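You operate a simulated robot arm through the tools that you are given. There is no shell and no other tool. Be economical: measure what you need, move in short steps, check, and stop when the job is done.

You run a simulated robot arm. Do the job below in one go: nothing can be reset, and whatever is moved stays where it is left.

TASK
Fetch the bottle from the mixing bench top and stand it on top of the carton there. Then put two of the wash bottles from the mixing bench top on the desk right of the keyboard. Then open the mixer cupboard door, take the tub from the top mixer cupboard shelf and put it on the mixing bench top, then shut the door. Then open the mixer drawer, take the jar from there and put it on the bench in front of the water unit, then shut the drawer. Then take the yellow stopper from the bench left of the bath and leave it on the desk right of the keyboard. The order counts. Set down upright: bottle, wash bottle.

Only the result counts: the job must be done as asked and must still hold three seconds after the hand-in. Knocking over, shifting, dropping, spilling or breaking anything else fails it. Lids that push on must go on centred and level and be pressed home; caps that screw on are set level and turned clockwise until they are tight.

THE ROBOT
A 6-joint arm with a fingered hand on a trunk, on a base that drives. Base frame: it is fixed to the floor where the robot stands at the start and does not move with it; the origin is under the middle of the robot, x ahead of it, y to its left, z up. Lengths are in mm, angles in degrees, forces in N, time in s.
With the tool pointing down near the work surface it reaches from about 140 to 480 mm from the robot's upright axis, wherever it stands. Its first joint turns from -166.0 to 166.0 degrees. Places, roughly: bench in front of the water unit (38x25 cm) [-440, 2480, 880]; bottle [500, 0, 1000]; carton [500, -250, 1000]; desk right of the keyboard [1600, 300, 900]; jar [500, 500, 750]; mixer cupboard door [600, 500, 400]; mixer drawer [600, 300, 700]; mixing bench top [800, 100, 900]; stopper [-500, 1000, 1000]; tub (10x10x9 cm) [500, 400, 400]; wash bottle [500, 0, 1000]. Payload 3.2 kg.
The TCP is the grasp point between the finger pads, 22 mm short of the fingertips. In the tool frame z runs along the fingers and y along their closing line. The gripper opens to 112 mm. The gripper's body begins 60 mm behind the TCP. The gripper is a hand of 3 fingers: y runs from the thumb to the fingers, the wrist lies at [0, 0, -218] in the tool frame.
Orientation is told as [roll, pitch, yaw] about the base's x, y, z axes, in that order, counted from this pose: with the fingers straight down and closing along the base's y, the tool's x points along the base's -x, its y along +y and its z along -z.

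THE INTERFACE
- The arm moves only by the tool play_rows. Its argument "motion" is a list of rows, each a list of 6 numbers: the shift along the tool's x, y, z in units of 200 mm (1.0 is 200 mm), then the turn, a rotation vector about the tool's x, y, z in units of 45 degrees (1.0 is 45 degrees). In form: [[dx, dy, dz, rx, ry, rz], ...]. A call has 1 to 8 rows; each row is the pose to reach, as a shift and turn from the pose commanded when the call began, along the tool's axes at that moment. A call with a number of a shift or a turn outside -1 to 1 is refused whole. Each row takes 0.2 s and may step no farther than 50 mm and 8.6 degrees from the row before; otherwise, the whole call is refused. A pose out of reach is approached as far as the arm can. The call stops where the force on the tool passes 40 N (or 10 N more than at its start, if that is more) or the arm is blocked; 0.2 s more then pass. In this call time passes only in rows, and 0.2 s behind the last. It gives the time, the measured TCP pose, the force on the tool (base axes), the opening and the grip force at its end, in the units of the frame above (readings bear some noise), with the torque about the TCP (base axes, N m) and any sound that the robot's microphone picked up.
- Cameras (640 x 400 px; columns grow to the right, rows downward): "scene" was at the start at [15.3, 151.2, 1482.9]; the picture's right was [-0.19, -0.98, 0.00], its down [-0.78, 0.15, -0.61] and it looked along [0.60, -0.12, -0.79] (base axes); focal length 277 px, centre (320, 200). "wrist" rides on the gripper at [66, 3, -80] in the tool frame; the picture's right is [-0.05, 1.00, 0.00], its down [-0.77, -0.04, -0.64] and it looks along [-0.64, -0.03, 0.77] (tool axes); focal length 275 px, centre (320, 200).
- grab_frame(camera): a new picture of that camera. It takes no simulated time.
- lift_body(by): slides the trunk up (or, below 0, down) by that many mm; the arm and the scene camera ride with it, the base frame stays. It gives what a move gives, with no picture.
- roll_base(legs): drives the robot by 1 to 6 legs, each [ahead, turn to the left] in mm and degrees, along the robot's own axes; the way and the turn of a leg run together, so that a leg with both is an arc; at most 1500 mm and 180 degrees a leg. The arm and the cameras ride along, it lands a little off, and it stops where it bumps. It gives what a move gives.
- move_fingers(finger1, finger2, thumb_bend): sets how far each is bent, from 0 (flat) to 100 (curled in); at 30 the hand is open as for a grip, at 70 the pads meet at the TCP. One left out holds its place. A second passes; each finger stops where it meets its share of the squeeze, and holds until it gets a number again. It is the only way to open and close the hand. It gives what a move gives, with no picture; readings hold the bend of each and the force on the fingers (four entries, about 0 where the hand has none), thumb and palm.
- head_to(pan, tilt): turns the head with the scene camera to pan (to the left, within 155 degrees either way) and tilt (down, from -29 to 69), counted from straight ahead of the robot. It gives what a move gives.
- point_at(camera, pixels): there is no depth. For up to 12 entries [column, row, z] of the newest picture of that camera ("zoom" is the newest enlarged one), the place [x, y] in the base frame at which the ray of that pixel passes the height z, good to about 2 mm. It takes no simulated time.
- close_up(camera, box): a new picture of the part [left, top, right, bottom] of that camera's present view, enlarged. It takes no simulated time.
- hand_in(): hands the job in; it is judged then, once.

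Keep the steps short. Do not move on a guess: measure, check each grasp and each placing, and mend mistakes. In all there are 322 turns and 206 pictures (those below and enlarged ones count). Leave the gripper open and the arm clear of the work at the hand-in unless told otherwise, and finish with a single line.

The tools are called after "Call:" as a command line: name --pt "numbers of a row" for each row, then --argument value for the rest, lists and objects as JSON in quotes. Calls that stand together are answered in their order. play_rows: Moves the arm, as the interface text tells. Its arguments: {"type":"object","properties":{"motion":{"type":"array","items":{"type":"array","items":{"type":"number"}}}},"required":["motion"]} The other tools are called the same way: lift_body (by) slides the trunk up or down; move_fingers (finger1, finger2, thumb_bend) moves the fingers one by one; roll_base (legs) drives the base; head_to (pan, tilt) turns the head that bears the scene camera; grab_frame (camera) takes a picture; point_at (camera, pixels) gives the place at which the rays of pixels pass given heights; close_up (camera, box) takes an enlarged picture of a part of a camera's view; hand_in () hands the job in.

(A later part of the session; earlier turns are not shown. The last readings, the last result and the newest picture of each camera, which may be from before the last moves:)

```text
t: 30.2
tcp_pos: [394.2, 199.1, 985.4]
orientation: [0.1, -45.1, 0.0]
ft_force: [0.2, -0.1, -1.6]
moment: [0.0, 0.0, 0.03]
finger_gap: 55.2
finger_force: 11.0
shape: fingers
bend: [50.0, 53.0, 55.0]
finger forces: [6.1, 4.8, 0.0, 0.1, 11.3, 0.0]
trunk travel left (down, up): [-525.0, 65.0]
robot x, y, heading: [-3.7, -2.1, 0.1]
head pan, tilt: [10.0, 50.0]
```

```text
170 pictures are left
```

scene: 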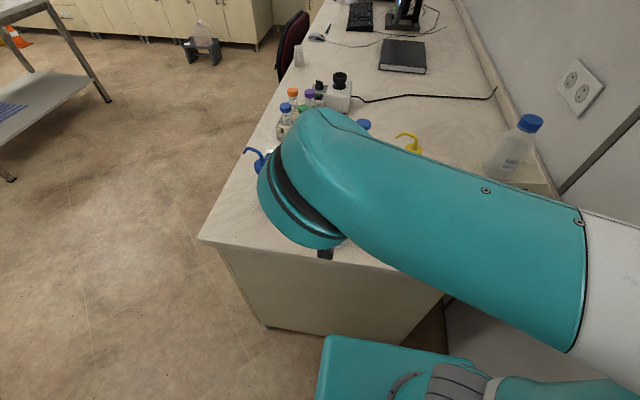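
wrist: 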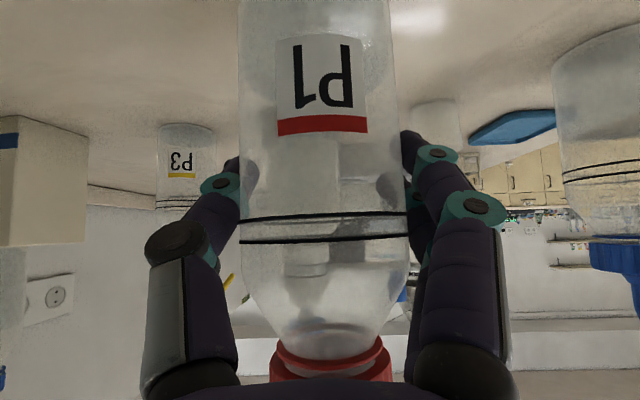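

P1 is held. Raise it 130 mm and pull back over the robot before driving.

Call:
play_rows --pt "-0.16 0 -0.16 0 0 0" --pt "-0.32 0 -0.32 0 0 0" --pt "-0.46 0 -0.46 0 0 0" --pt "-0.38 0 -0.54 0 0 0" --pt "-0.24 0 -0.68 0 0 0" --pt "-0.1 0 -0.82 0 0 0"

Call:
head_to --pan 70 --tilt 40

Call:
roll_base --legs '[[-120, 0], [0, 65]]'

Call:
grab_frame --camera "scene"

```text
t: 31.6
tcp_pos: [294.0, 196.1, 1118.0]
orientation: [0.1, -44.9, 0.0]
ft_force: [0.4, 0.2, -1.9]
moment: [0.04, 0.02, -0.03]
finger_gap: 55.2
finger_force: 11.1
shape: fingers
bend: [50.0, 53.0, 55.0]
finger forces: [6.1, 4.8, 0.0, 0.0, 11.2, 0.0]
trunk travel left (down, up): [-525.0, 65.0]
robot x, y, heading: [1.3, -0.1, -0.1]
head pan, tilt: [10.0, 50.0]
```

```text
t: 32.9
tcp_pos: [294.2, 197.2, 1117.7]
orientation: [0.1, -45.0, -0.1]
ft_force: [-0.6, 0.0, -1.7]
moment: [0.02, 0.02, 0.02]
finger_gap: 55.3
finger_force: 10.9
shape: fingers
bend: [50.0, 53.0, 55.0]
finger forces: [6.2, 4.8, 0.0, 0.0, 11.2, 0.0]
trunk travel left (down, up): [-525.0, 65.0]
robot x, y, heading: [0.1, 1.9, -0.3]
head pan, tilt: [70.0, 40.0]
```

```text
t: 37.0
tcp_pos: [-175.0, 350.3, 1117.7]
orientation: [0.1, -45.1, 65.1]
ft_force: [0.1, 0.7, -1.1]
moment: [-0.01, -0.02, 0.0]
finger_gap: 55.3
finger_force: 10.8
shape: fingers
bend: [50.0, 53.0, 55.0]
finger forces: [6.0, 4.5, 0.1, 0.0, 10.9, 0.0]
trunk travel left (down, up): [-525.0, 65.0]
robot x, y, heading: [-116.4, 3.2, 65.4]
head pan, tilt: [70.0, 40.0]
```

```text
169 pictures are left
```

scene: 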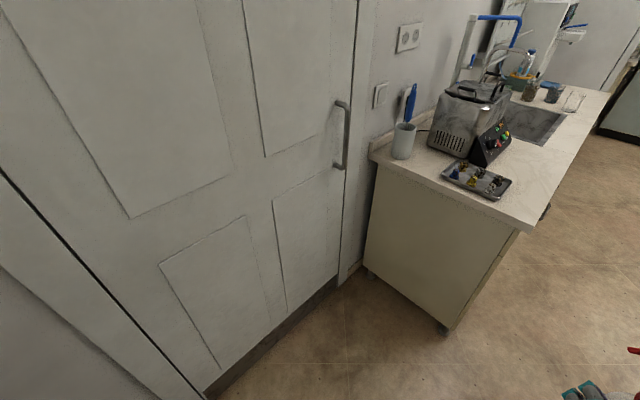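

Turn a bit more and drive into the aisle, then look along the desk side.

Call:
roll_base --legs '[[0, 13.6], [890, 0], [0, -79]]'

Call:
head_to --pan -10 --tilt 30

Call:
grab_frame --camera "scene"

```text
t: 46.1
tcp_pos: [346.9, 1075.5, 1119.2]
orientation: [0.2, -45.0, -1.2]
ft_force: [0.1, -0.2, -1.3]
moment: [-0.05, 0.04, 0.0]
finger_gap: 54.8
finger_force: 10.5
shape: fingers
bend: [50.0, 53.0, 55.0]
finger forces: [5.8, 4.4, 0.0, 0.0, 10.7, 0.0]
trunk travel left (down, up): [-525.0, 65.0]
robot x, y, heading: [47.6, 881.2, -1.2]
head pan, tilt: [70.0, 40.0]
```

```text
t: 47.6
tcp_pos: [346.1, 1076.0, 1116.9]
orientation: [0.1, -45.0, -1.3]
ft_force: [0.4, -0.9, -1.0]
moment: [0.04, 0.02, 0.0]
finger_gap: 55.3
finger_force: 10.5
shape: fingers
bend: [50.0, 53.0, 55.0]
finger forces: [5.7, 4.4, 0.1, 0.0, 10.6, 0.0]
trunk travel left (down, up): [-525.0, 65.0]
robot x, y, heading: [49.1, 883.9, -1.2]
head pan, tilt: [-10.0, 30.0]
```

```text
168 pictures are left
```

scene: 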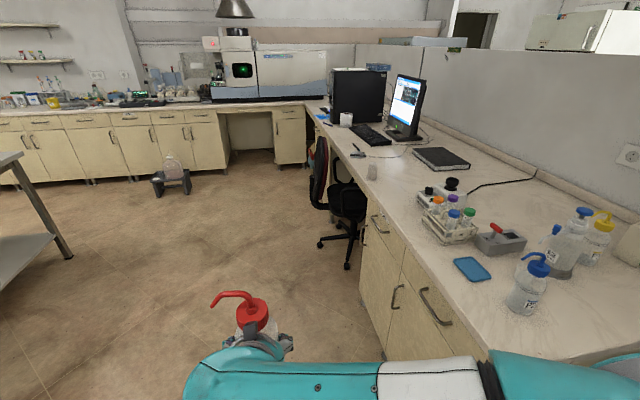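

Call:
point_at --camera "scene" --pixels '[[347, 268, 0], [322, 245, 0], [318, 205, 600], [310, 150, 850], [362, 300, 0], [358, 265, 0], [328, 205, 500]]'

Call:
close_up --camera "scene" --box '[290, 90, 490, 300]'

```text
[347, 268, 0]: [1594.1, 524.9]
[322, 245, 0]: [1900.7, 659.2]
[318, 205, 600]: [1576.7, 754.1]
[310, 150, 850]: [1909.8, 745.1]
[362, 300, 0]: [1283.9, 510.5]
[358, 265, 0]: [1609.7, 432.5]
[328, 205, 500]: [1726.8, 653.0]
```

```text
1.90 times, centred on (390, 195) of scene
```

zoom: 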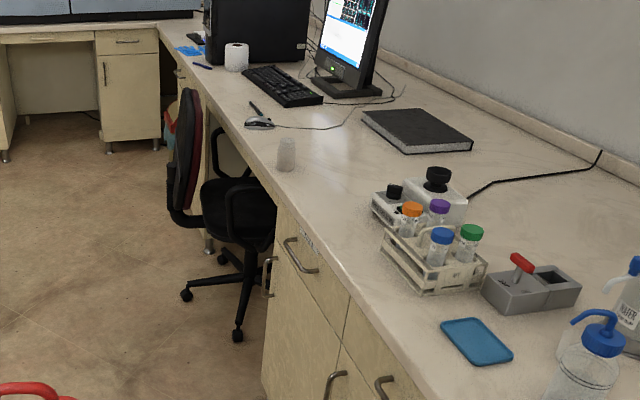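

Call:
point_at --camera "zoom" --pixels '[[275, 126, 902], [300, 129, 902], [330, 127, 902], [345, 118, 902], [365, 107, 902], [285, 168, 900], [260, 125, 902], [253, 106, 902], [285, 104, 902], [362, 117, 902], [410, 152, 902], [475, 148, 902]]'

Call:
roll_base --legs '[[1310, 0]]'

Call:
head_to --pan -55 --tilt 45

Call:
grab_frame --camera "scene"

```text
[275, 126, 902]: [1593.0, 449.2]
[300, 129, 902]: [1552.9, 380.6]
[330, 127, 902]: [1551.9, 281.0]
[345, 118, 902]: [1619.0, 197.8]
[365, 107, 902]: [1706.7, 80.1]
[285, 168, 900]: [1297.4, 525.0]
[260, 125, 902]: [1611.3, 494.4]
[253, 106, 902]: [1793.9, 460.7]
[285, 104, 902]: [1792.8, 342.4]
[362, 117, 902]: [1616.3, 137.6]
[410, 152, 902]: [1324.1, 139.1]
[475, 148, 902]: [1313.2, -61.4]
```

```text
t: 54.2
tcp_pos: [1656.9, 1049.3, 1116.6]
orientation: [0.0, -44.9, -1.2]
ft_force: [-0.6, 0.9, -1.6]
moment: [-0.02, -0.02, 0.01]
finger_gap: 55.0
finger_force: 10.4
shape: fingers
bend: [50.0, 53.0, 55.0]
finger forces: [5.8, 4.4, 0.0, 0.0, 10.6, 0.1]
trunk travel left (down, up): [-525.0, 65.0]
robot x, y, heading: [1361.0, 861.4, -1.3]
head pan, tilt: [-10.0, 30.0]
```

```text
t: 55.3
tcp_pos: [1655.9, 1048.7, 1117.0]
orientation: [0.1, -45.1, -1.2]
ft_force: [0.4, 0.5, -1.1]
moment: [0.02, 0.03, -0.02]
finger_gap: 55.3
finger_force: 10.7
shape: fingers
bend: [50.0, 53.0, 55.0]
finger forces: [5.8, 4.4, 0.0, 0.2, 10.7, 0.1]
trunk travel left (down, up): [-525.0, 65.0]
robot x, y, heading: [1356.1, 855.3, -0.8]
head pan, tilt: [-55.0, 45.0]
```

```text
166 pictures are left
```

scene: 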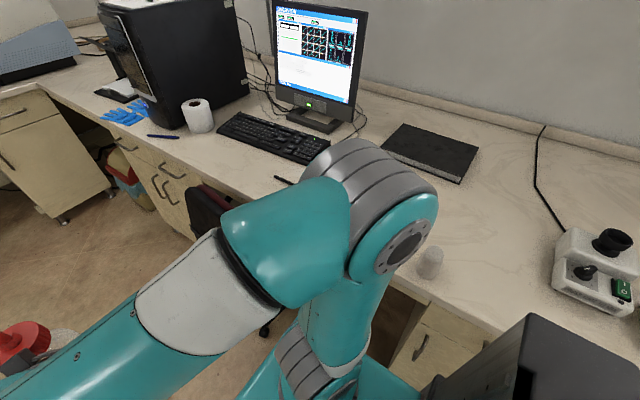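

Turn the robot right by 60° toward the desk.

Call:
roll_base --legs '[[0, -60]]'

Call:
head_to --pan 0 --tilt 50

Call:
grab_frame --camera "scene"

Call:
grab_frame --camera "wrist"

```text
t: 58.4
tcp_pos: [1669.1, 688.7, 1116.7]
orientation: [0.1, -45.0, -62.6]
ft_force: [-0.3, 1.0, -1.4]
moment: [0.01, -0.02, 0.0]
finger_gap: 55.2
finger_force: 10.8
shape: fingers
bend: [50.0, 53.0, 55.0]
finger forces: [5.7, 4.3, 0.0, 0.0, 10.7, 0.0]
trunk travel left (down, up): [-525.0, 65.0]
robot x, y, heading: [1360.9, 856.8, -62.2]
head pan, tilt: [-55.0, 45.0]
```

```text
t: 59.6
tcp_pos: [1667.5, 688.1, 1117.8]
orientation: [0.0, -44.9, -62.5]
ft_force: [0.5, 0.1, -1.5]
moment: [0.0, 0.01, 0.01]
finger_gap: 54.8
finger_force: 10.4
shape: fingers
bend: [50.0, 53.0, 55.0]
finger forces: [5.9, 4.2, 0.0, 0.1, 10.7, 0.0]
trunk travel left (down, up): [-525.0, 65.0]
robot x, y, heading: [1353.4, 856.6, -62.4]
head pan, tilt: [0.0, 50.0]
```

```text
165 pictures are left
```

scene: 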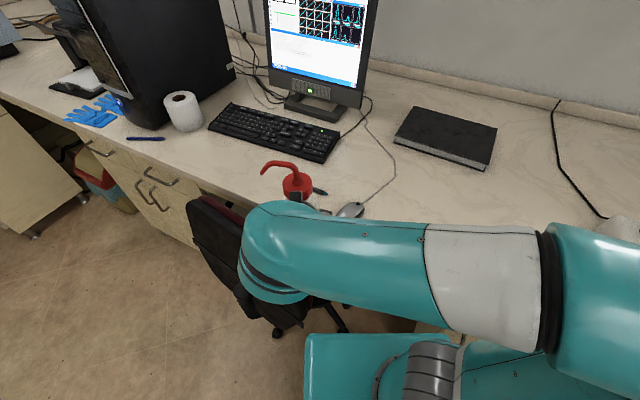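

```text
164 pictures are left
```

wrist: 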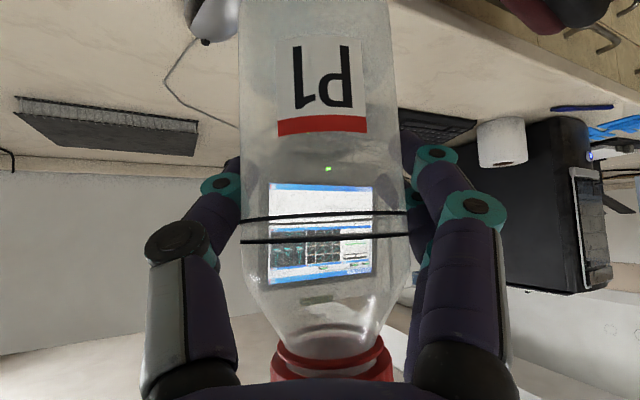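

Call:
point_at --camera "scene" --pixels '[[322, 160, 910], [340, 138, 910], [395, 180, 900], [385, 155, 900], [366, 125, 900], [378, 194, 900], [350, 213, 900], [425, 190, 900], [397, 145, 905], [355, 165, 900], [472, 168, 905], [320, 192, 900]]'

Call:
close_up --camera "scene" --box '[260, 90, 500, 240]'

```text
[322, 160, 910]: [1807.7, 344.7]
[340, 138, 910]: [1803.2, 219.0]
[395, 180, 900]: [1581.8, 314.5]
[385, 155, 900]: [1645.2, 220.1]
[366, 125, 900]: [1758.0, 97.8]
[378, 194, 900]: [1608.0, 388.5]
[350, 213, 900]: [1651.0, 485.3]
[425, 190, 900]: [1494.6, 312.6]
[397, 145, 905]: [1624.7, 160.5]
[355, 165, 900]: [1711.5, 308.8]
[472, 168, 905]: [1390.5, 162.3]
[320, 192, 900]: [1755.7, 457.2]
```

```text
2.67 times, centred on (380, 165) of scene
```

zoom: 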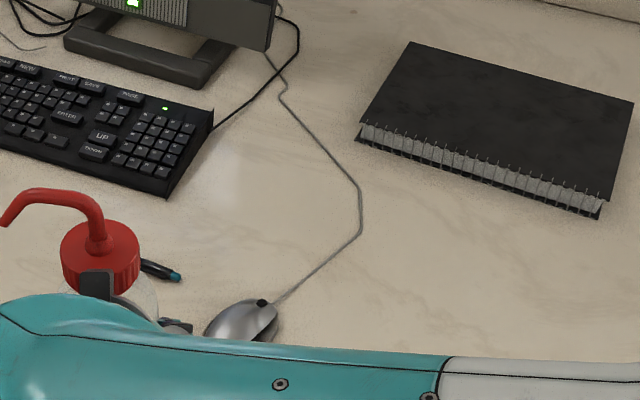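

Call:
head_to --pan 20 --tilt 68

Call:
grab_frame --camera "scene"

```text
t: 60.5
tcp_pos: [1668.6, 687.6, 1116.4]
orientation: [0.0, -45.0, -62.6]
ft_force: [0.2, 0.0, -1.8]
moment: [0.03, 0.02, -0.01]
finger_gap: 54.9
finger_force: 10.5
shape: fingers
bend: [50.0, 53.0, 55.0]
finger forces: [5.8, 4.2, 0.0, 0.1, 10.6, 0.0]
trunk travel left (down, up): [-525.0, 65.0]
robot x, y, heading: [1360.0, 858.8, -62.6]
head pan, tilt: [20.0, 68.0]
```

```text
162 pictures are left
```

scene: 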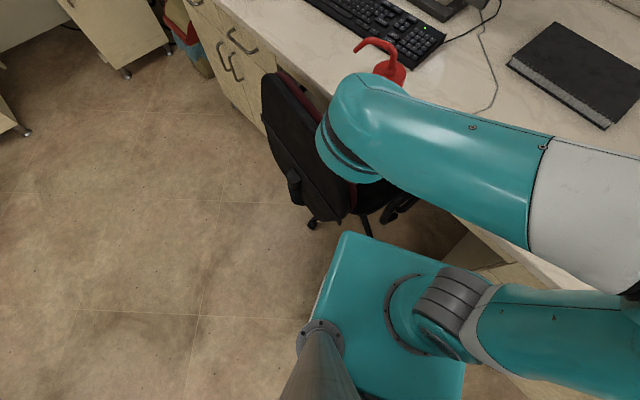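

Call:
point_at --camera "scene" --pixels '[[314, 224, 0], [370, 236, 0], [262, 75, 900], [320, 215, 600], [300, 205, 600], [345, 233, 700], [345, 233, 600], [395, 215, 500], [265, 150, 700]]'

```text
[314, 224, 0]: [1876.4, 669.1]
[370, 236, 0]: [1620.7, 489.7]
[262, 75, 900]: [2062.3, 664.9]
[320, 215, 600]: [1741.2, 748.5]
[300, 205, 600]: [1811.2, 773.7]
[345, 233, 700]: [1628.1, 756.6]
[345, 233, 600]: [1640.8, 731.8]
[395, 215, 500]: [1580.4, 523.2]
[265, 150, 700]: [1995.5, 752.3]
```

Chair starts at x≈1600; I can stand squarely at x≈1365 closer to the desk. Turn to face the desk (−90°) and go ahead 60 mm.

Call:
roll_base --legs '[[0, -27.4], [62, 0]]'

Call:
head_to --pan 20 --tilt 55

Call:
grab_frame --camera "scene"

```text
t: 62.8
tcp_pos: [1553.8, 501.6, 1117.4]
orientation: [0.1, -44.9, -90.3]
ft_force: [-0.1, 0.5, -1.1]
moment: [-0.04, 0.01, 0.01]
finger_gap: 55.0
finger_force: 10.5
shape: fingers
bend: [50.0, 53.0, 55.0]
finger forces: [5.8, 4.4, 0.0, 0.1, 10.5, 0.1]
trunk travel left (down, up): [-525.0, 65.0]
robot x, y, heading: [1360.4, 798.0, -90.1]
head pan, tilt: [20.0, 68.0]
```

```text
t: 63.6
tcp_pos: [1553.3, 501.6, 1117.3]
orientation: [0.0, -45.0, -90.1]
ft_force: [0.0, -0.1, -1.2]
moment: [0.02, -0.03, -0.02]
finger_gap: 54.5
finger_force: 10.5
shape: fingers
bend: [50.0, 53.0, 55.0]
finger forces: [5.9, 4.3, 0.0, 0.0, 10.7, 0.0]
trunk travel left (down, up): [-525.0, 65.0]
robot x, y, heading: [1356.3, 797.6, -90.2]
head pan, tilt: [20.0, 55.0]
```

```text
161 pictures are left
```

scene: 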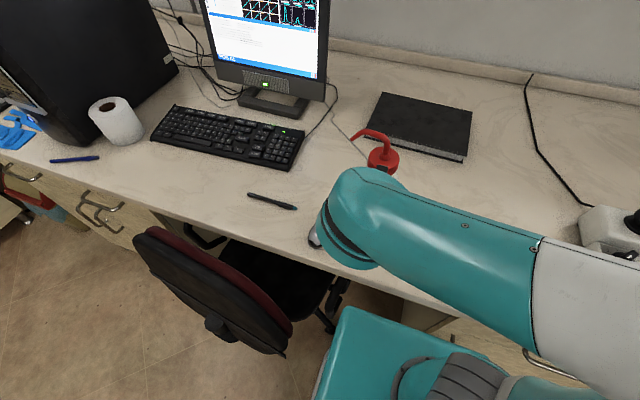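

Move forward 190 mm and 97 mm in +x, to above (1650, 310).

Call:
play_rows --pt "-0.135 0.097 0.135 0 0 0" --pt "-0.27 0.194 0.27 0 0 0" --pt "-0.405 0.291 0.405 0 0 0" --pt "-0.54 0.388 0.54 0 0 0" --pt "-0.675 0.485 0.675 0 0 0"

Call:
grab_frame --camera "scene"

Call:
grab_frame --camera "wrist"

```text
t: 64.8
tcp_pos: [1649.2, 308.0, 1117.3]
orientation: [0.1, -44.9, -90.2]
ft_force: [-0.5, -0.2, -0.4]
moment: [-0.01, -0.01, 0.04]
finger_gap: 54.6
finger_force: 10.3
shape: fingers
bend: [50.0, 53.0, 55.0]
finger forces: [5.6, 4.4, 0.0, 0.1, 10.7, 0.0]
trunk travel left (down, up): [-525.0, 65.0]
robot x, y, heading: [1357.1, 797.7, -90.1]
head pan, tilt: [20.0, 55.0]
```

```text
160 pictures are left
```

scene: 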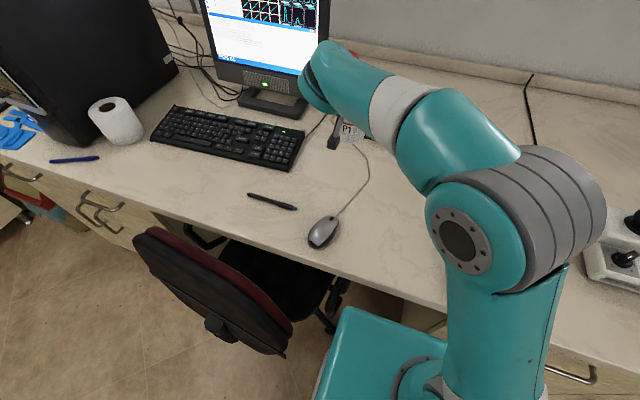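

```text
159 pictures are left
```

wrist: 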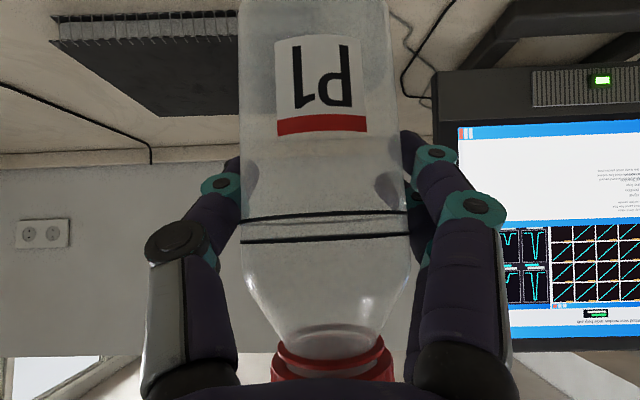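

Call:
point_at --camera "scene" --pixels '[[369, 170, 895], [362, 187, 895], [362, 152, 895], [335, 222, 895], [291, 168, 900], [303, 138, 900], [270, 201, 900], [425, 320, 895], [300, 255, 900]]'

Call:
close_up --camera "scene" --box '[270, 90, 430, 190]'

```text
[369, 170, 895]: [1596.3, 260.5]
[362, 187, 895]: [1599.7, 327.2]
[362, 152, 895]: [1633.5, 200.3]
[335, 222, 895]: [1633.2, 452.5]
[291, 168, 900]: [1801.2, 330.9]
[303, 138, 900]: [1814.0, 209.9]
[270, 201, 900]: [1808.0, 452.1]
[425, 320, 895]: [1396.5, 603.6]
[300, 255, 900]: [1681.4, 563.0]
```

```text
4.00 times, centred on (350, 140) of scene
```

zoom: 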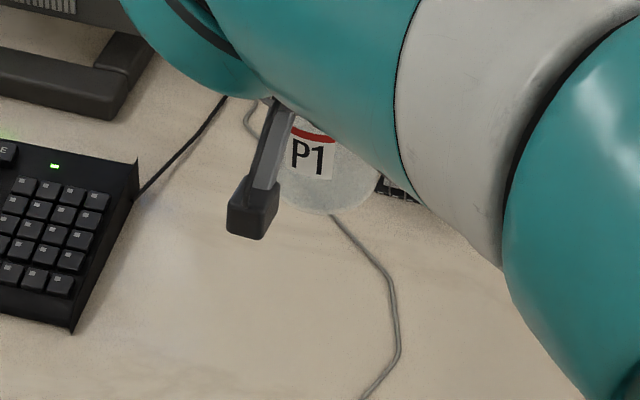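

Cable passes x≈1597 near y 300; I'll shift 12 mm more in +x and lower 140 mm.

Call:
play_rows --pt "0.12 0.03 0.12 0 0 0" --pt "0.25 0.06 0.25 0 0 0" --pt "0.37 0.06 0.37 0 0 0" --pt "0.495 0.06 0.495 0 0 0"

Call:
close_up --camera "scene" --box '[240, 90, 440, 215]'

Call:
grab_frame --camera "wrist"

```text
t: 65.8
tcp_pos: [1662.0, 309.1, 975.9]
orientation: [0.1, -45.0, -90.3]
ft_force: [-0.9, -0.9, -1.6]
moment: [0.0, -0.03, -0.01]
finger_gap: 54.6
finger_force: 11.0
shape: fingers
bend: [51.0, 53.0, 55.0]
finger forces: [5.7, 4.5, 0.0, 0.0, 10.6, 0.1]
trunk travel left (down, up): [-525.0, 65.0]
robot x, y, heading: [1356.6, 796.8, -90.2]
head pan, tilt: [20.0, 55.0]
```

```text
3.20 times, centred on (340, 152) of scene
```

zoom: 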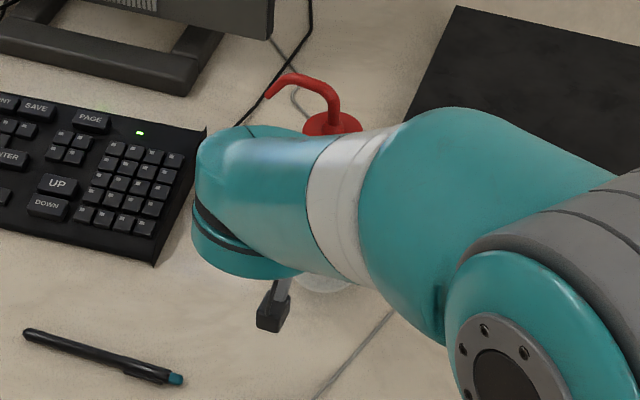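

```text
156 pictures are left
```

wrist: 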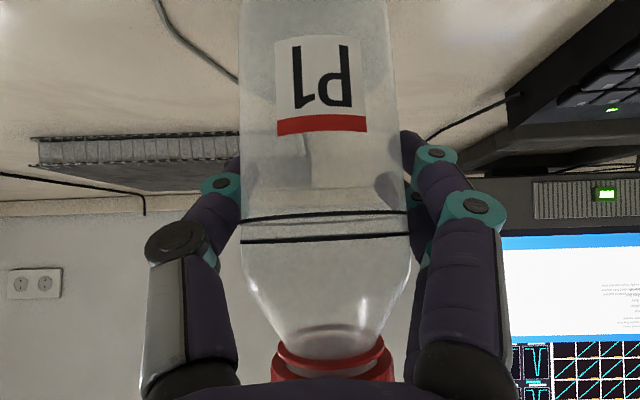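

Bottom is at about 920. Lower gently.

Call:
play_rows --pt "0.028 0 0.028 0 0 0" --pt "0.053 0 0.053 0 0 0"

Call:
play_rows --pt "0.014 0 0.014 0 0 0"

```text
t: 66.4
tcp_pos: [1663.2, 309.8, 963.5]
orientation: [0.1, -45.0, -90.2]
ft_force: [-0.7, 0.3, -1.3]
moment: [-0.01, 0.0, 0.03]
finger_gap: 54.6
finger_force: 10.3
shape: fingers
bend: [51.0, 53.0, 55.0]
finger forces: [5.6, 4.4, 0.1, 0.0, 10.5, 0.1]
trunk travel left (down, up): [-525.0, 65.0]
robot x, y, heading: [1357.0, 796.1, -89.9]
head pan, tilt: [20.0, 55.0]
```

```text
t: 66.8
tcp_pos: [1662.1, 310.5, 957.6]
orientation: [0.0, -45.0, -90.3]
ft_force: [0.3, 0.7, -1.4]
moment: [-0.01, 0.01, 0.0]
finger_gap: 54.9
finger_force: 10.9
shape: fingers
bend: [51.0, 53.0, 55.0]
finger forces: [5.7, 4.4, 0.0, 0.0, 10.7, 0.0]
trunk travel left (down, up): [-525.0, 65.0]
robot x, y, heading: [1356.1, 798.2, -90.1]
head pan, tilt: [20.0, 55.0]
```

Call:
play_rows --pt "0.0106 0 0.0106 0 0 0"

Call:
play_rows --pt "0.0071 0 0.0071 0 0 0"

```text
t: 67.2
tcp_pos: [1663.0, 309.8, 956.1]
orientation: [0.1, -45.0, -90.3]
ft_force: [-0.4, -0.9, 1.4]
moment: [-0.01, -0.07, -0.03]
finger_gap: 54.8
finger_force: 10.9
shape: fingers
bend: [51.0, 53.0, 55.0]
finger forces: [6.0, 4.6, 0.0, 0.0, 11.2, 0.0]
trunk travel left (down, up): [-525.0, 65.0]
robot x, y, heading: [1363.9, 797.1, -90.0]
head pan, tilt: [20.0, 55.0]
```

```text
t: 67.6
tcp_pos: [1662.6, 310.6, 955.0]
orientation: [0.2, -45.1, -90.4]
ft_force: [-1.2, -2.4, 9.0]
moment: [-0.12, -0.11, -0.08]
finger_gap: 55.0
finger_force: 11.7
shape: fingers
bend: [51.0, 54.0, 55.0]
finger forces: [6.0, 4.9, 0.0, 0.0, 11.9, 0.1]
trunk travel left (down, up): [-525.0, 65.0]
robot x, y, heading: [1357.4, 797.9, -90.2]
head pan, tilt: [20.0, 55.0]
```

Contact at z≈956 (desk at 900). Ease 1 mm and release, then retreat.

Call:
play_rows --pt "-0.005 0 -0.005 0 0 0"

Call:
move_fingers --finger1 30 --finger2 30 --thumb_bend 30

Call:
play_rows --pt "0 0 -0.1 0 0 0" --pt "0 0 -0.3 0 0 0" --pt "0 0 -0.5 0 0 0" --pt "0 0 -0.7 0 0 0" --pt "0 0 -0.9 0 0 0" --pt "0 0 -1 0 0 0"

Call:
grab_frame --camera "scene"

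Call:
grab_frame --camera "wrist"

```text
t: 68.0
tcp_pos: [1662.7, 311.2, 955.5]
orientation: [0.2, -45.0, -90.3]
ft_force: [-0.6, -2.4, 5.9]
moment: [-0.07, -0.18, -0.03]
finger_gap: 54.8
finger_force: 11.6
shape: fingers
bend: [51.0, 54.0, 55.0]
finger forces: [6.5, 5.2, 0.1, 0.0, 11.2, 0.0]
trunk travel left (down, up): [-525.0, 65.0]
robot x, y, heading: [1353.7, 799.7, -90.0]
head pan, tilt: [20.0, 55.0]
```

```text
t: 69.0
tcp_pos: [1662.7, 310.6, 955.0]
orientation: [0.1, -45.1, -90.1]
ft_force: [-0.3, 0.1, 0.3]
moment: [-0.01, 0.01, 0.01]
finger_gap: 111.0
finger_force: 0.1
shape: fingers
bend: [30.0, 30.0, 30.0]
finger forces: [0.0, 0.1, 0.0, 0.0, 0.1, 0.0]
trunk travel left (down, up): [-525.0, 65.0]
robot x, y, heading: [1355.6, 798.7, -90.0]
head pan, tilt: [20.0, 55.0]
```

```text
t: 70.4
tcp_pos: [1661.8, 451.6, 1096.8]
orientation: [0.0, -44.8, -90.3]
ft_force: [0.4, -0.2, 0.1]
moment: [0.0, 0.01, -0.02]
finger_gap: 111.2
finger_force: 0.1
shape: fingers
bend: [30.0, 30.0, 30.0]
finger forces: [0.0, 0.0, 0.0, 0.0, 0.1, 0.1]
trunk travel left (down, up): [-525.0, 65.0]
robot x, y, heading: [1360.2, 797.9, -90.4]
head pan, tilt: [20.0, 55.0]
```

```text
155 pictures are left
```

scene: 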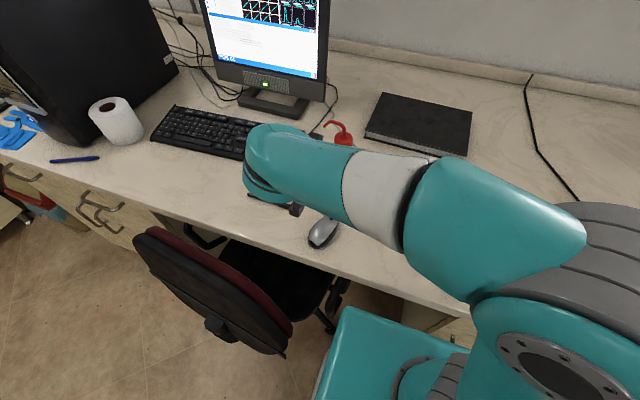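

```text
154 pictures are left
```

wrist: 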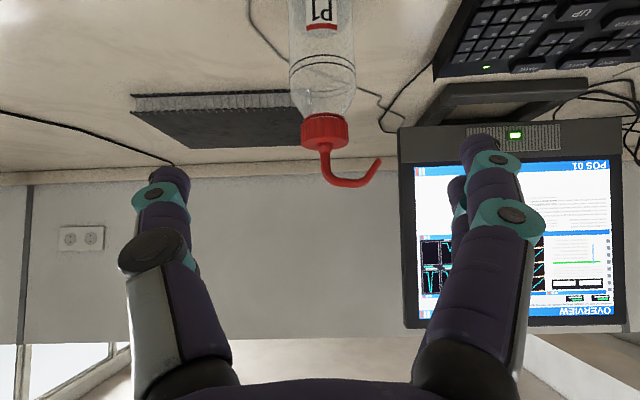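

P1 stands well. Retract the arm, then drive back to the bench end for P2.

Call:
play_rows --pt "-0.03 0 -0.15 0 0 0" --pt "-0.035 -0.1 -0.3 0 0 0" --pt "-0.035 -0.3 -0.389 0 0 0" --pt "-0.035 -0.55 -0.389 0 0 0"

Call:
roll_base --legs '[[-75, 0], [0, 90], [-1200, 0], [0, -120]]'

Call:
head_to --pan 10 --tilt 50

Call:
grab_frame --camera "scene"

```text
t: 71.4
tcp_pos: [1550.9, 506.0, 1156.1]
orientation: [0.1, -45.0, -90.4]
ft_force: [0.5, 0.2, -0.6]
moment: [0.0, 0.03, -0.03]
finger_gap: 111.4
finger_force: 0.1
shape: fingers
bend: [30.0, 30.0, 30.0]
finger forces: [0.0, 0.0, 0.0, 0.1, 0.0, 0.0]
trunk travel left (down, up): [-525.0, 65.0]
robot x, y, heading: [1359.9, 798.0, -89.9]
head pan, tilt: [20.0, 55.0]
```

```text
t: 86.9
tcp_pos: [180.8, 524.7, 1154.2]
orientation: [0.1, -44.9, -123.0]
ft_force: [-0.1, -0.1, -0.4]
moment: [0.01, 0.02, 0.03]
finger_gap: 111.3
finger_force: 0.1
shape: fingers
bend: [30.0, 30.0, 30.0]
finger forces: [0.0, 0.0, 0.0, 0.0, 0.0, 0.1]
trunk travel left (down, up): [-525.0, 65.0]
robot x, y, heading: [175.7, 873.8, -123.2]
head pan, tilt: [20.0, 55.0]
```

```text
t: 87.7
tcp_pos: [180.8, 523.8, 1155.7]
orientation: [0.1, -44.9, -123.1]
ft_force: [-0.1, 0.2, 0.7]
moment: [-0.03, 0.01, -0.05]
finger_gap: 111.4
finger_force: 0.1
shape: fingers
bend: [30.0, 30.0, 30.0]
finger forces: [0.0, 0.0, 0.1, 0.0, 0.0, 0.0]
trunk travel left (down, up): [-525.0, 65.0]
robot x, y, heading: [176.5, 872.3, -123.1]
head pan, tilt: [10.0, 50.0]
```

```text
153 pictures are left
```

scene: 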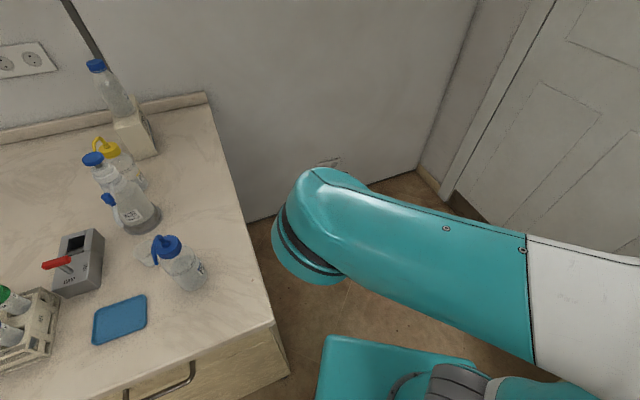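

Call:
roll_base --legs '[[500, 0], [0, 123], [145, 0]]'

Call:
head_to --pan 0 --tilt 55

Call:
grab_frame --camera "scene"

Call:
grab_frame --camera "wrist"

```text
t: 96.6
tcp_pos: [344.1, 631.1, 1154.8]
orientation: [0.1, -44.9, -1.9]
ft_force: [0.7, -0.1, 0.0]
moment: [0.02, -0.05, -0.01]
finger_gap: 111.4
finger_force: 0.1
shape: fingers
bend: [30.0, 30.0, 30.0]
finger forces: [0.0, 0.0, 0.0, 0.0, 0.1, 0.0]
trunk travel left (down, up): [-525.0, 65.0]
robot x, y, heading: [47.5, 445.8, -1.8]
head pan, tilt: [10.0, 50.0]
```

```text
t: 97.3
tcp_pos: [343.0, 631.8, 1156.1]
orientation: [0.0, -45.0, -1.8]
ft_force: [-0.3, -1.3, -0.4]
moment: [0.02, -0.01, -0.05]
finger_gap: 111.0
finger_force: 0.1
shape: fingers
bend: [30.0, 30.0, 30.0]
finger forces: [0.0, 0.0, 0.0, 0.0, 0.0, 0.0]
trunk travel left (down, up): [-525.0, 65.0]
robot x, y, heading: [46.4, 448.7, -1.7]
head pan, tilt: [0.0, 55.0]
```

```text
152 pictures are left
```

scene: 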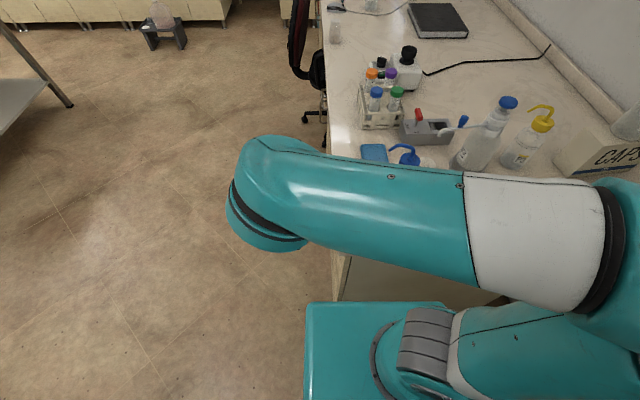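

```text
151 pictures are left
```

wrist: 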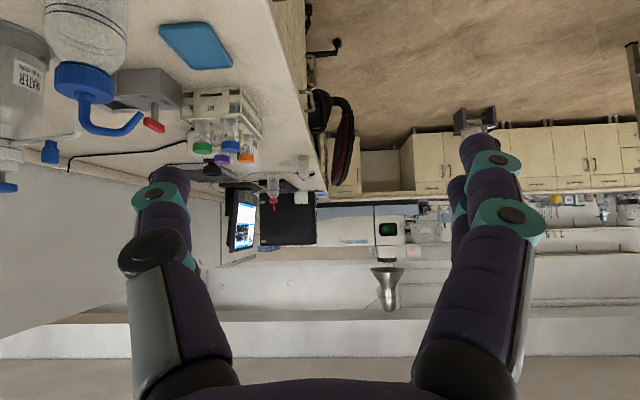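

Move the hand right to align with P2, keeping z 1155.

Call:
play_rows --pt "-0.03 -0.24 0.03 0 0 0" --pt "-0.06 -0.48 0.06 0 0 0" --pt "-0.09 -0.72 0.09 0 0 0" --pt "-0.12 -0.96 0.12 0 0 0"

Call:
play_rows --pt "0.1 -0.1 0.1 0 0 0" --pt "0.23 -0.18 0.23 0 0 0" --pt "0.345 -0.18 0.345 0 0 0"

Call:
grab_frame --camera "wrist"

```text
t: 98.3
tcp_pos: [371.4, 439.1, 1156.1]
orientation: [0.1, -45.1, -1.8]
ft_force: [-0.9, 0.3, -0.8]
moment: [0.03, 0.02, 0.0]
finger_gap: 111.4
finger_force: 0.1
shape: fingers
bend: [30.0, 30.0, 30.0]
finger forces: [0.0, 0.0, 0.0, 0.1, 0.1, 0.0]
trunk travel left (down, up): [-525.0, 65.0]
robot x, y, heading: [44.6, 442.5, -1.6]
head pan, tilt: [0.0, 55.0]
```

```text
t: 99.2
tcp_pos: [379.1, 396.9, 1075.7]
orientation: [0.1, -44.8, -1.8]
ft_force: [-0.7, -0.1, 0.1]
moment: [0.02, -0.01, -0.03]
finger_gap: 111.0
finger_force: 0.0
shape: fingers
bend: [30.0, 30.0, 30.0]
finger forces: [0.1, 0.0, 0.1, 0.0, 0.0, 0.0]
out of reach, approached as far as the arm can: row 3
trunk travel left (down, up): [-525.0, 65.0]
robot x, y, heading: [44.1, 449.1, -1.8]
head pan, tilt: [0.0, 55.0]
```

```text
150 pictures are left
```

wrist: 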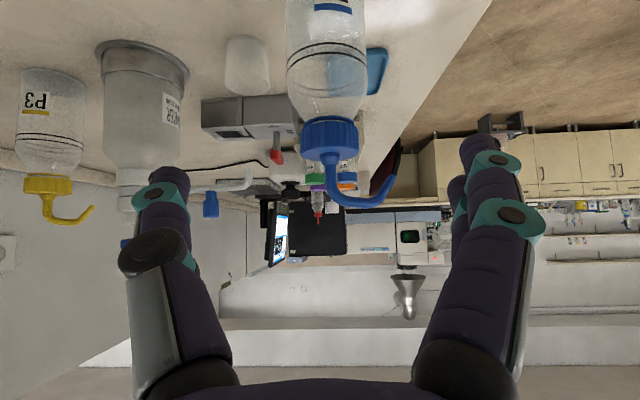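

P2 centred. Advance along the fingers in two parts.

Call:
play_rows --pt "0 0 0.15 0 0 0" --pt "0 0 0.3 0 0 0"

Call:
play_rows --pt "0 0 0.15 0 0 0" --pt "0 0 0.3 0 0 0" --pt "0 0 0.43 0 0 0"

Call:
grab_frame --camera "wrist"

```text
t: 99.8
tcp_pos: [426.1, 396.8, 1035.3]
orientation: [0.0, -44.8, -1.8]
ft_force: [0.7, 0.1, 0.4]
moment: [0.02, -0.03, 0.03]
finger_gap: 111.3
finger_force: 0.0
shape: fingers
bend: [30.0, 30.0, 30.0]
finger forces: [0.0, 0.1, 0.0, 0.1, 0.1, 0.0]
out of reach, approached as far as the arm can: row 1, 2
trunk travel left (down, up): [-525.0, 65.0]
robot x, y, heading: [45.7, 444.4, -1.5]
head pan, tilt: [0.0, 55.0]
```

```text
t: 100.5
tcp_pos: [479.3, 408.0, 1020.1]
orientation: [-0.6, -43.8, -1.9]
ft_force: [0.8, -0.5, 0.1]
moment: [0.0, 0.05, -0.02]
finger_gap: 111.4
finger_force: 0.1
shape: fingers
bend: [30.0, 30.0, 30.0]
finger forces: [0.0, 0.0, 0.0, 0.1, 0.0, 0.1]
out of reach, approached as far as the arm can: row 1, 2, 3
trunk travel left (down, up): [-525.0, 65.0]
robot x, y, heading: [46.4, 450.4, -1.7]
head pan, tilt: [0.0, 55.0]
```

```text
149 pictures are left
```

wrist: 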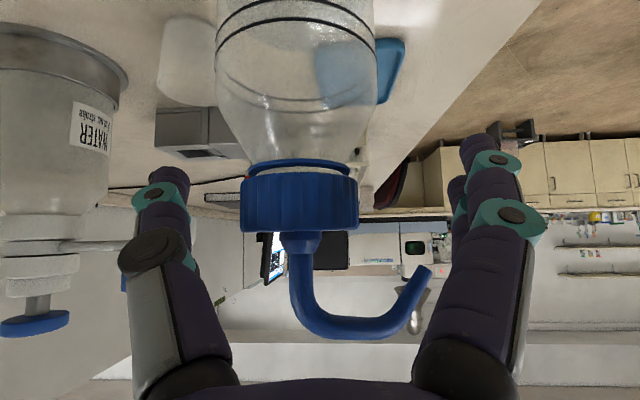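

The arm is near its inner limit here: TCP stopped at z 1020, above target. I'll back off 40 mm along the tool and see where it is, then lower the trunk instead.

Call:
play_rows --pt "0 0 -0.2 0 0 0" --pt "0 0 -0.4 0 0 0" --pt "0 0 -0.6 0 0 0"

```text
t: 101.3
tcp_pos: [403.0, 396.9, 1063.2]
orientation: [0.1, -45.0, -1.9]
ft_force: [-0.1, 0.6, 0.8]
moment: [0.0, 0.01, 0.03]
finger_gap: 111.5
finger_force: 0.0
shape: fingers
bend: [30.0, 30.0, 30.0]
finger forces: [0.0, 0.1, 0.0, 0.0, 0.0, 0.0]
out of reach, approached as far as the arm can: row 1
trunk travel left (down, up): [-525.0, 65.0]
robot x, y, heading: [50.2, 442.8, -1.6]
head pan, tilt: [0.0, 55.0]
```

Call:
play_rows --pt "-0.12 0 -0.12 0 0 0" --pt "-0.24 0 -0.24 0 0 0" --pt "-0.354 0 -0.354 0 0 0"

Call:
lift_body --by -110

Call:
grab_frame --camera "wrist"

```text
t: 102.2
tcp_pos: [402.6, 395.9, 1162.2]
orientation: [0.2, -44.9, -1.8]
ft_force: [0.7, 0.8, 0.3]
moment: [-0.03, 0.0, 0.02]
finger_gap: 111.3
finger_force: 0.1
shape: fingers
bend: [30.0, 30.0, 30.0]
finger forces: [0.0, 0.0, 0.0, 0.1, 0.0, 0.1]
trunk travel left (down, up): [-525.0, 65.0]
robot x, y, heading: [47.4, 445.6, -1.6]
head pan, tilt: [0.0, 55.0]
```

```text
t: 103.6
tcp_pos: [404.0, 395.2, 1051.0]
orientation: [0.1, -45.1, -1.8]
ft_force: [0.2, 0.0, 0.7]
moment: [0.03, -0.03, 0.01]
finger_gap: 111.2
finger_force: 0.1
shape: fingers
bend: [30.0, 30.0, 30.0]
finger forces: [0.0, 0.1, 0.1, 0.1, 0.0, 0.0]
trunk travel left (down, up): [-415.0, 175.0]
robot x, y, heading: [47.3, 442.3, -1.6]
head pan, tilt: [0.0, 55.0]
```

```text
148 pictures are left
```

wrist: 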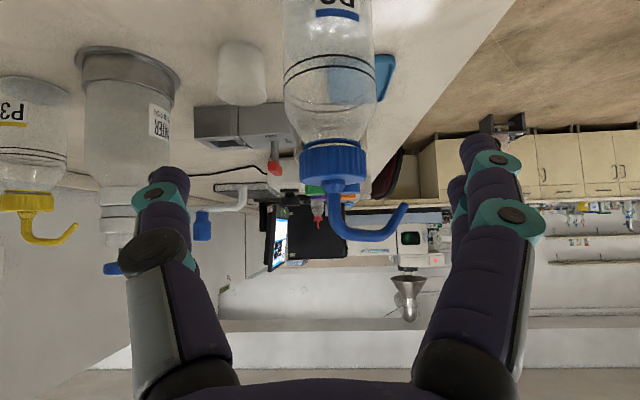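

Room now. Advance to surround P2: forward 72, down 95, +4 mm lateral.

Call:
play_rows --pt "0.0 0.01 0.19 0 0 0" --pt "0.0 0.02 0.38 0 0 0" --pt "0.0 0.02 0.5 0 0 0" --pt "0.08 0.02 0.59 0 0 0"

Call:
grab_frame --camera "wrist"

```text
t: 104.6
tcp_pos: [473.8, 397.9, 954.6]
orientation: [0.1, -45.1, -1.9]
ft_force: [0.5, -0.5, -0.3]
moment: [-0.01, 0.02, 0.0]
finger_gap: 111.3
finger_force: 0.0
shape: fingers
bend: [30.0, 30.0, 30.0]
finger forces: [0.0, 0.0, 0.0, 0.0, 0.0, 0.1]
trunk travel left (down, up): [-415.0, 175.0]
robot x, y, heading: [44.0, 447.6, -1.6]
head pan, tilt: [0.0, 55.0]
```

```text
147 pictures are left
```

wrist: 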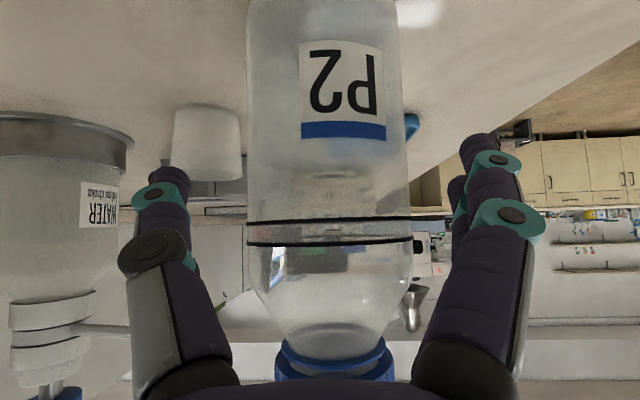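

Centred. Grip and lift.

Call:
move_fingers --finger1 60 --finger2 60 --thumb_bend 60

Call:
play_rows --pt "-0.1 0 -0.1 0 0 0" --pt "-0.22 0 -0.22 0 0 0" --pt "-0.34 0 -0.34 0 0 0" --pt "-0.46 0 -0.46 0 0 0" --pt "-0.56 0 -0.56 0 0 0"

Call:
grab_frame --camera "wrist"

```text
t: 105.6
tcp_pos: [474.1, 397.2, 956.3]
orientation: [0.0, -45.0, -1.8]
ft_force: [0.4, 0.2, -0.8]
moment: [0.01, 0.03, 0.01]
finger_gap: 55.6
finger_force: 11.0
shape: fingers
bend: [50.0, 52.0, 54.0]
finger forces: [6.1, 4.8, 0.0, 0.0, 10.8, 0.0]
trunk travel left (down, up): [-415.0, 175.0]
robot x, y, heading: [44.7, 446.2, -1.6]
head pan, tilt: [0.0, 55.0]
```

```text
t: 106.8
tcp_pos: [475.4, 396.9, 1116.0]
orientation: [0.0, -45.0, -1.8]
ft_force: [0.1, 0.1, -1.2]
moment: [0.01, -0.01, 0.0]
finger_gap: 55.4
finger_force: 10.3
shape: fingers
bend: [50.0, 52.0, 55.0]
finger forces: [6.1, 4.6, 0.1, 0.0, 10.7, 0.0]
trunk travel left (down, up): [-415.0, 175.0]
robot x, y, heading: [44.2, 444.3, -1.5]
head pan, tilt: [0.0, 55.0]
```

```text
146 pictures are left
```

wrist: 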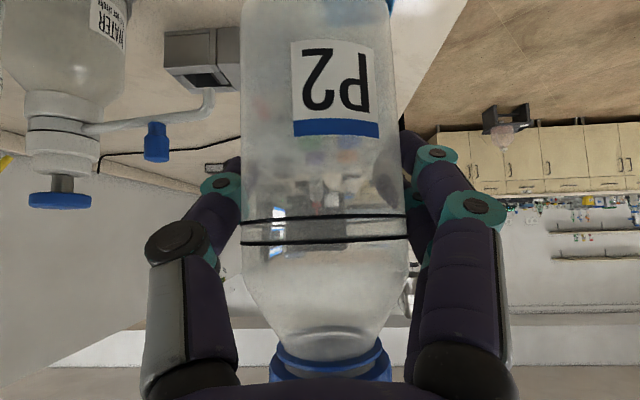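

P2 held. Pull back and left, raise the trunk to its former height, then drive.

Call:
play_rows --pt "0.13 0.1 -0.13 0 0 0" --pt "0.26 0.25 -0.26 0 0 0" --pt "0.36 0.42 -0.36 0 0 0" --pt "0.42 0.62 -0.42 0 0 0" --pt "0.46 0.8 -0.46 0 0 0" --pt "0.46 1 -0.46 0 0 0"

Call:
lift_body --by 110

Call:
roll_base --legs '[[-145, 0], [0, 57], [480, 0], [0, -56]]'

```text
t: 108.2
tcp_pos: [351.4, 602.3, 1114.1]
orientation: [0.1, -45.0, -1.9]
ft_force: [0.4, 0.3, -1.6]
moment: [0.0, 0.0, 0.0]
finger_gap: 55.1
finger_force: 10.9
shape: fingers
bend: [50.0, 53.0, 55.0]
finger forces: [6.0, 4.4, 0.0, 0.1, 10.6, 0.0]
trunk travel left (down, up): [-415.0, 175.0]
robot x, y, heading: [47.5, 450.2, -1.4]
head pan, tilt: [0.0, 55.0]
```

```text
t: 109.6
tcp_pos: [352.8, 601.8, 1225.3]
orientation: [0.0, -44.9, -1.8]
ft_force: [-0.4, 0.5, -3.3]
moment: [-0.01, 0.03, 0.04]
finger_gap: 55.4
finger_force: 10.6
shape: fingers
bend: [50.0, 53.0, 55.0]
finger forces: [6.1, 4.5, 0.0, 0.0, 10.5, 0.0]
trunk travel left (down, up): [-525.0, 65.0]
robot x, y, heading: [46.5, 443.4, -1.3]
head pan, tilt: [0.0, 55.0]
```

```text
t: 118.4
tcp_pos: [473.7, 1016.7, 1226.1]
orientation: [0.2, -44.9, 0.1]
ft_force: [-0.4, 0.6, -1.1]
moment: [0.0, -0.02, -0.01]
finger_gap: 55.2
finger_force: 10.3
shape: fingers
bend: [50.0, 53.0, 55.0]
finger forces: [6.0, 4.4, 0.0, 0.1, 10.3, 0.0]
trunk travel left (down, up): [-525.0, 65.0]
robot x, y, heading: [170.8, 850.6, 0.2]
head pan, tilt: [0.0, 55.0]
```

Call:
roll_base --legs '[[1190, 0], [0, -90]]'

Call:
head_to --pan 20 --tilt 55

Call:
grab_frame --camera "scene"

```text
t: 128.1
tcp_pos: [1505.6, 577.5, 1225.6]
orientation: [0.1, -45.0, -87.6]
ft_force: [0.7, -0.6, -2.2]
moment: [-0.01, -0.01, 0.02]
finger_gap: 54.9
finger_force: 10.2
shape: fingers
bend: [50.0, 53.0, 55.0]
finger forces: [5.9, 4.4, 0.0, 0.1, 10.1, 0.0]
trunk travel left (down, up): [-525.0, 65.0]
robot x, y, heading: [1331.3, 866.5, -87.6]
head pan, tilt: [0.0, 55.0]
```

```text
t: 128.9
tcp_pos: [1504.8, 578.1, 1225.0]
orientation: [0.1, -45.0, -87.6]
ft_force: [0.5, 0.1, -2.2]
moment: [-0.01, -0.01, -0.02]
finger_gap: 54.9
finger_force: 10.3
shape: fingers
bend: [50.0, 53.0, 55.0]
finger forces: [5.8, 4.4, 0.1, 0.1, 10.2, 0.1]
trunk travel left (down, up): [-525.0, 65.0]
robot x, y, heading: [1323.0, 872.1, -87.7]
head pan, tilt: [20.0, 55.0]
```

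```text
145 pictures are left
```

scene: 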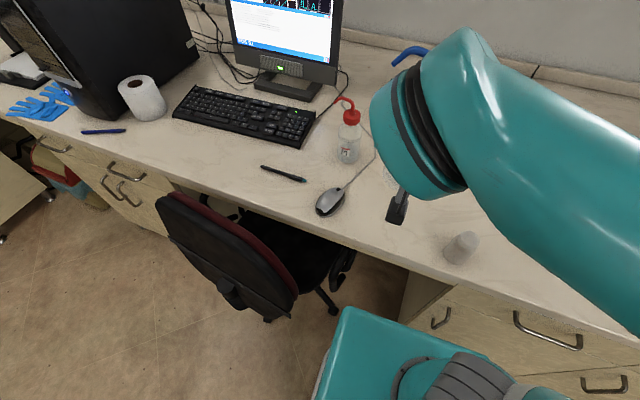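

Stand closer: turn −2.3° and go ahead 70 mm.

Call:
roll_base --legs '[[0, -2.3], [72, 0]]'

Call:
grab_frame --camera "scene"

Call:
close_up --camera "scene" --box '[280, 90, 480, 240]'

```text
t: 130.4
tcp_pos: [1491.9, 498.8, 1224.6]
orientation: [0.1, -44.9, -89.9]
ft_force: [0.8, 0.3, -1.9]
moment: [0.0, -0.02, 0.02]
finger_gap: 55.1
finger_force: 10.3
shape: fingers
bend: [50.0, 53.0, 55.0]
finger forces: [5.9, 4.3, 0.0, 0.0, 10.4, 0.0]
trunk travel left (down, up): [-525.0, 65.0]
robot x, y, heading: [1323.3, 801.1, -89.8]
head pan, tilt: [20.0, 55.0]
```

```text
144 pictures are left
```

scene: 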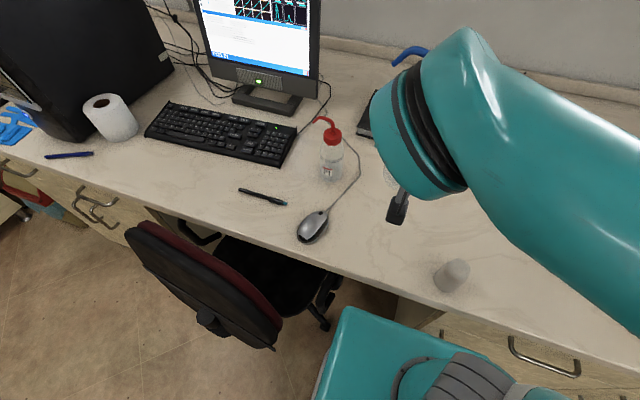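

```text
2.67 times, centred on (380, 165) of scene
```

zoom: 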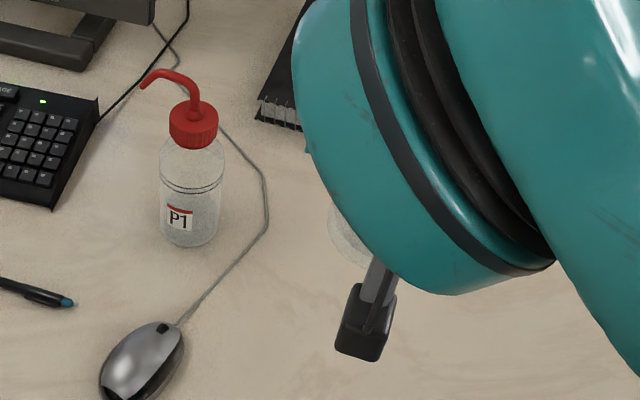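

Call:
point_at --camera "zoom" --pixels '[[187, 247, 900], [268, 210, 902], [265, 235, 902], [230, 275, 902], [178, 322, 902], [182, 340, 910], [300, 300, 900], [258, 178, 902], [100, 95, 905], [52, 208, 905], [290, 265, 900]]'

```text
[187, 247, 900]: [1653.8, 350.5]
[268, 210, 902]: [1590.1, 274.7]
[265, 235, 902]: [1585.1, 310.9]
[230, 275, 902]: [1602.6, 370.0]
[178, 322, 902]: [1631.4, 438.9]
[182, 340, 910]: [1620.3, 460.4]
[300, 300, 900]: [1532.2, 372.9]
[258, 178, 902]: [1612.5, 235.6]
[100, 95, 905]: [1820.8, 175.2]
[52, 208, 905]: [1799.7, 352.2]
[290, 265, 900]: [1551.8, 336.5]
```

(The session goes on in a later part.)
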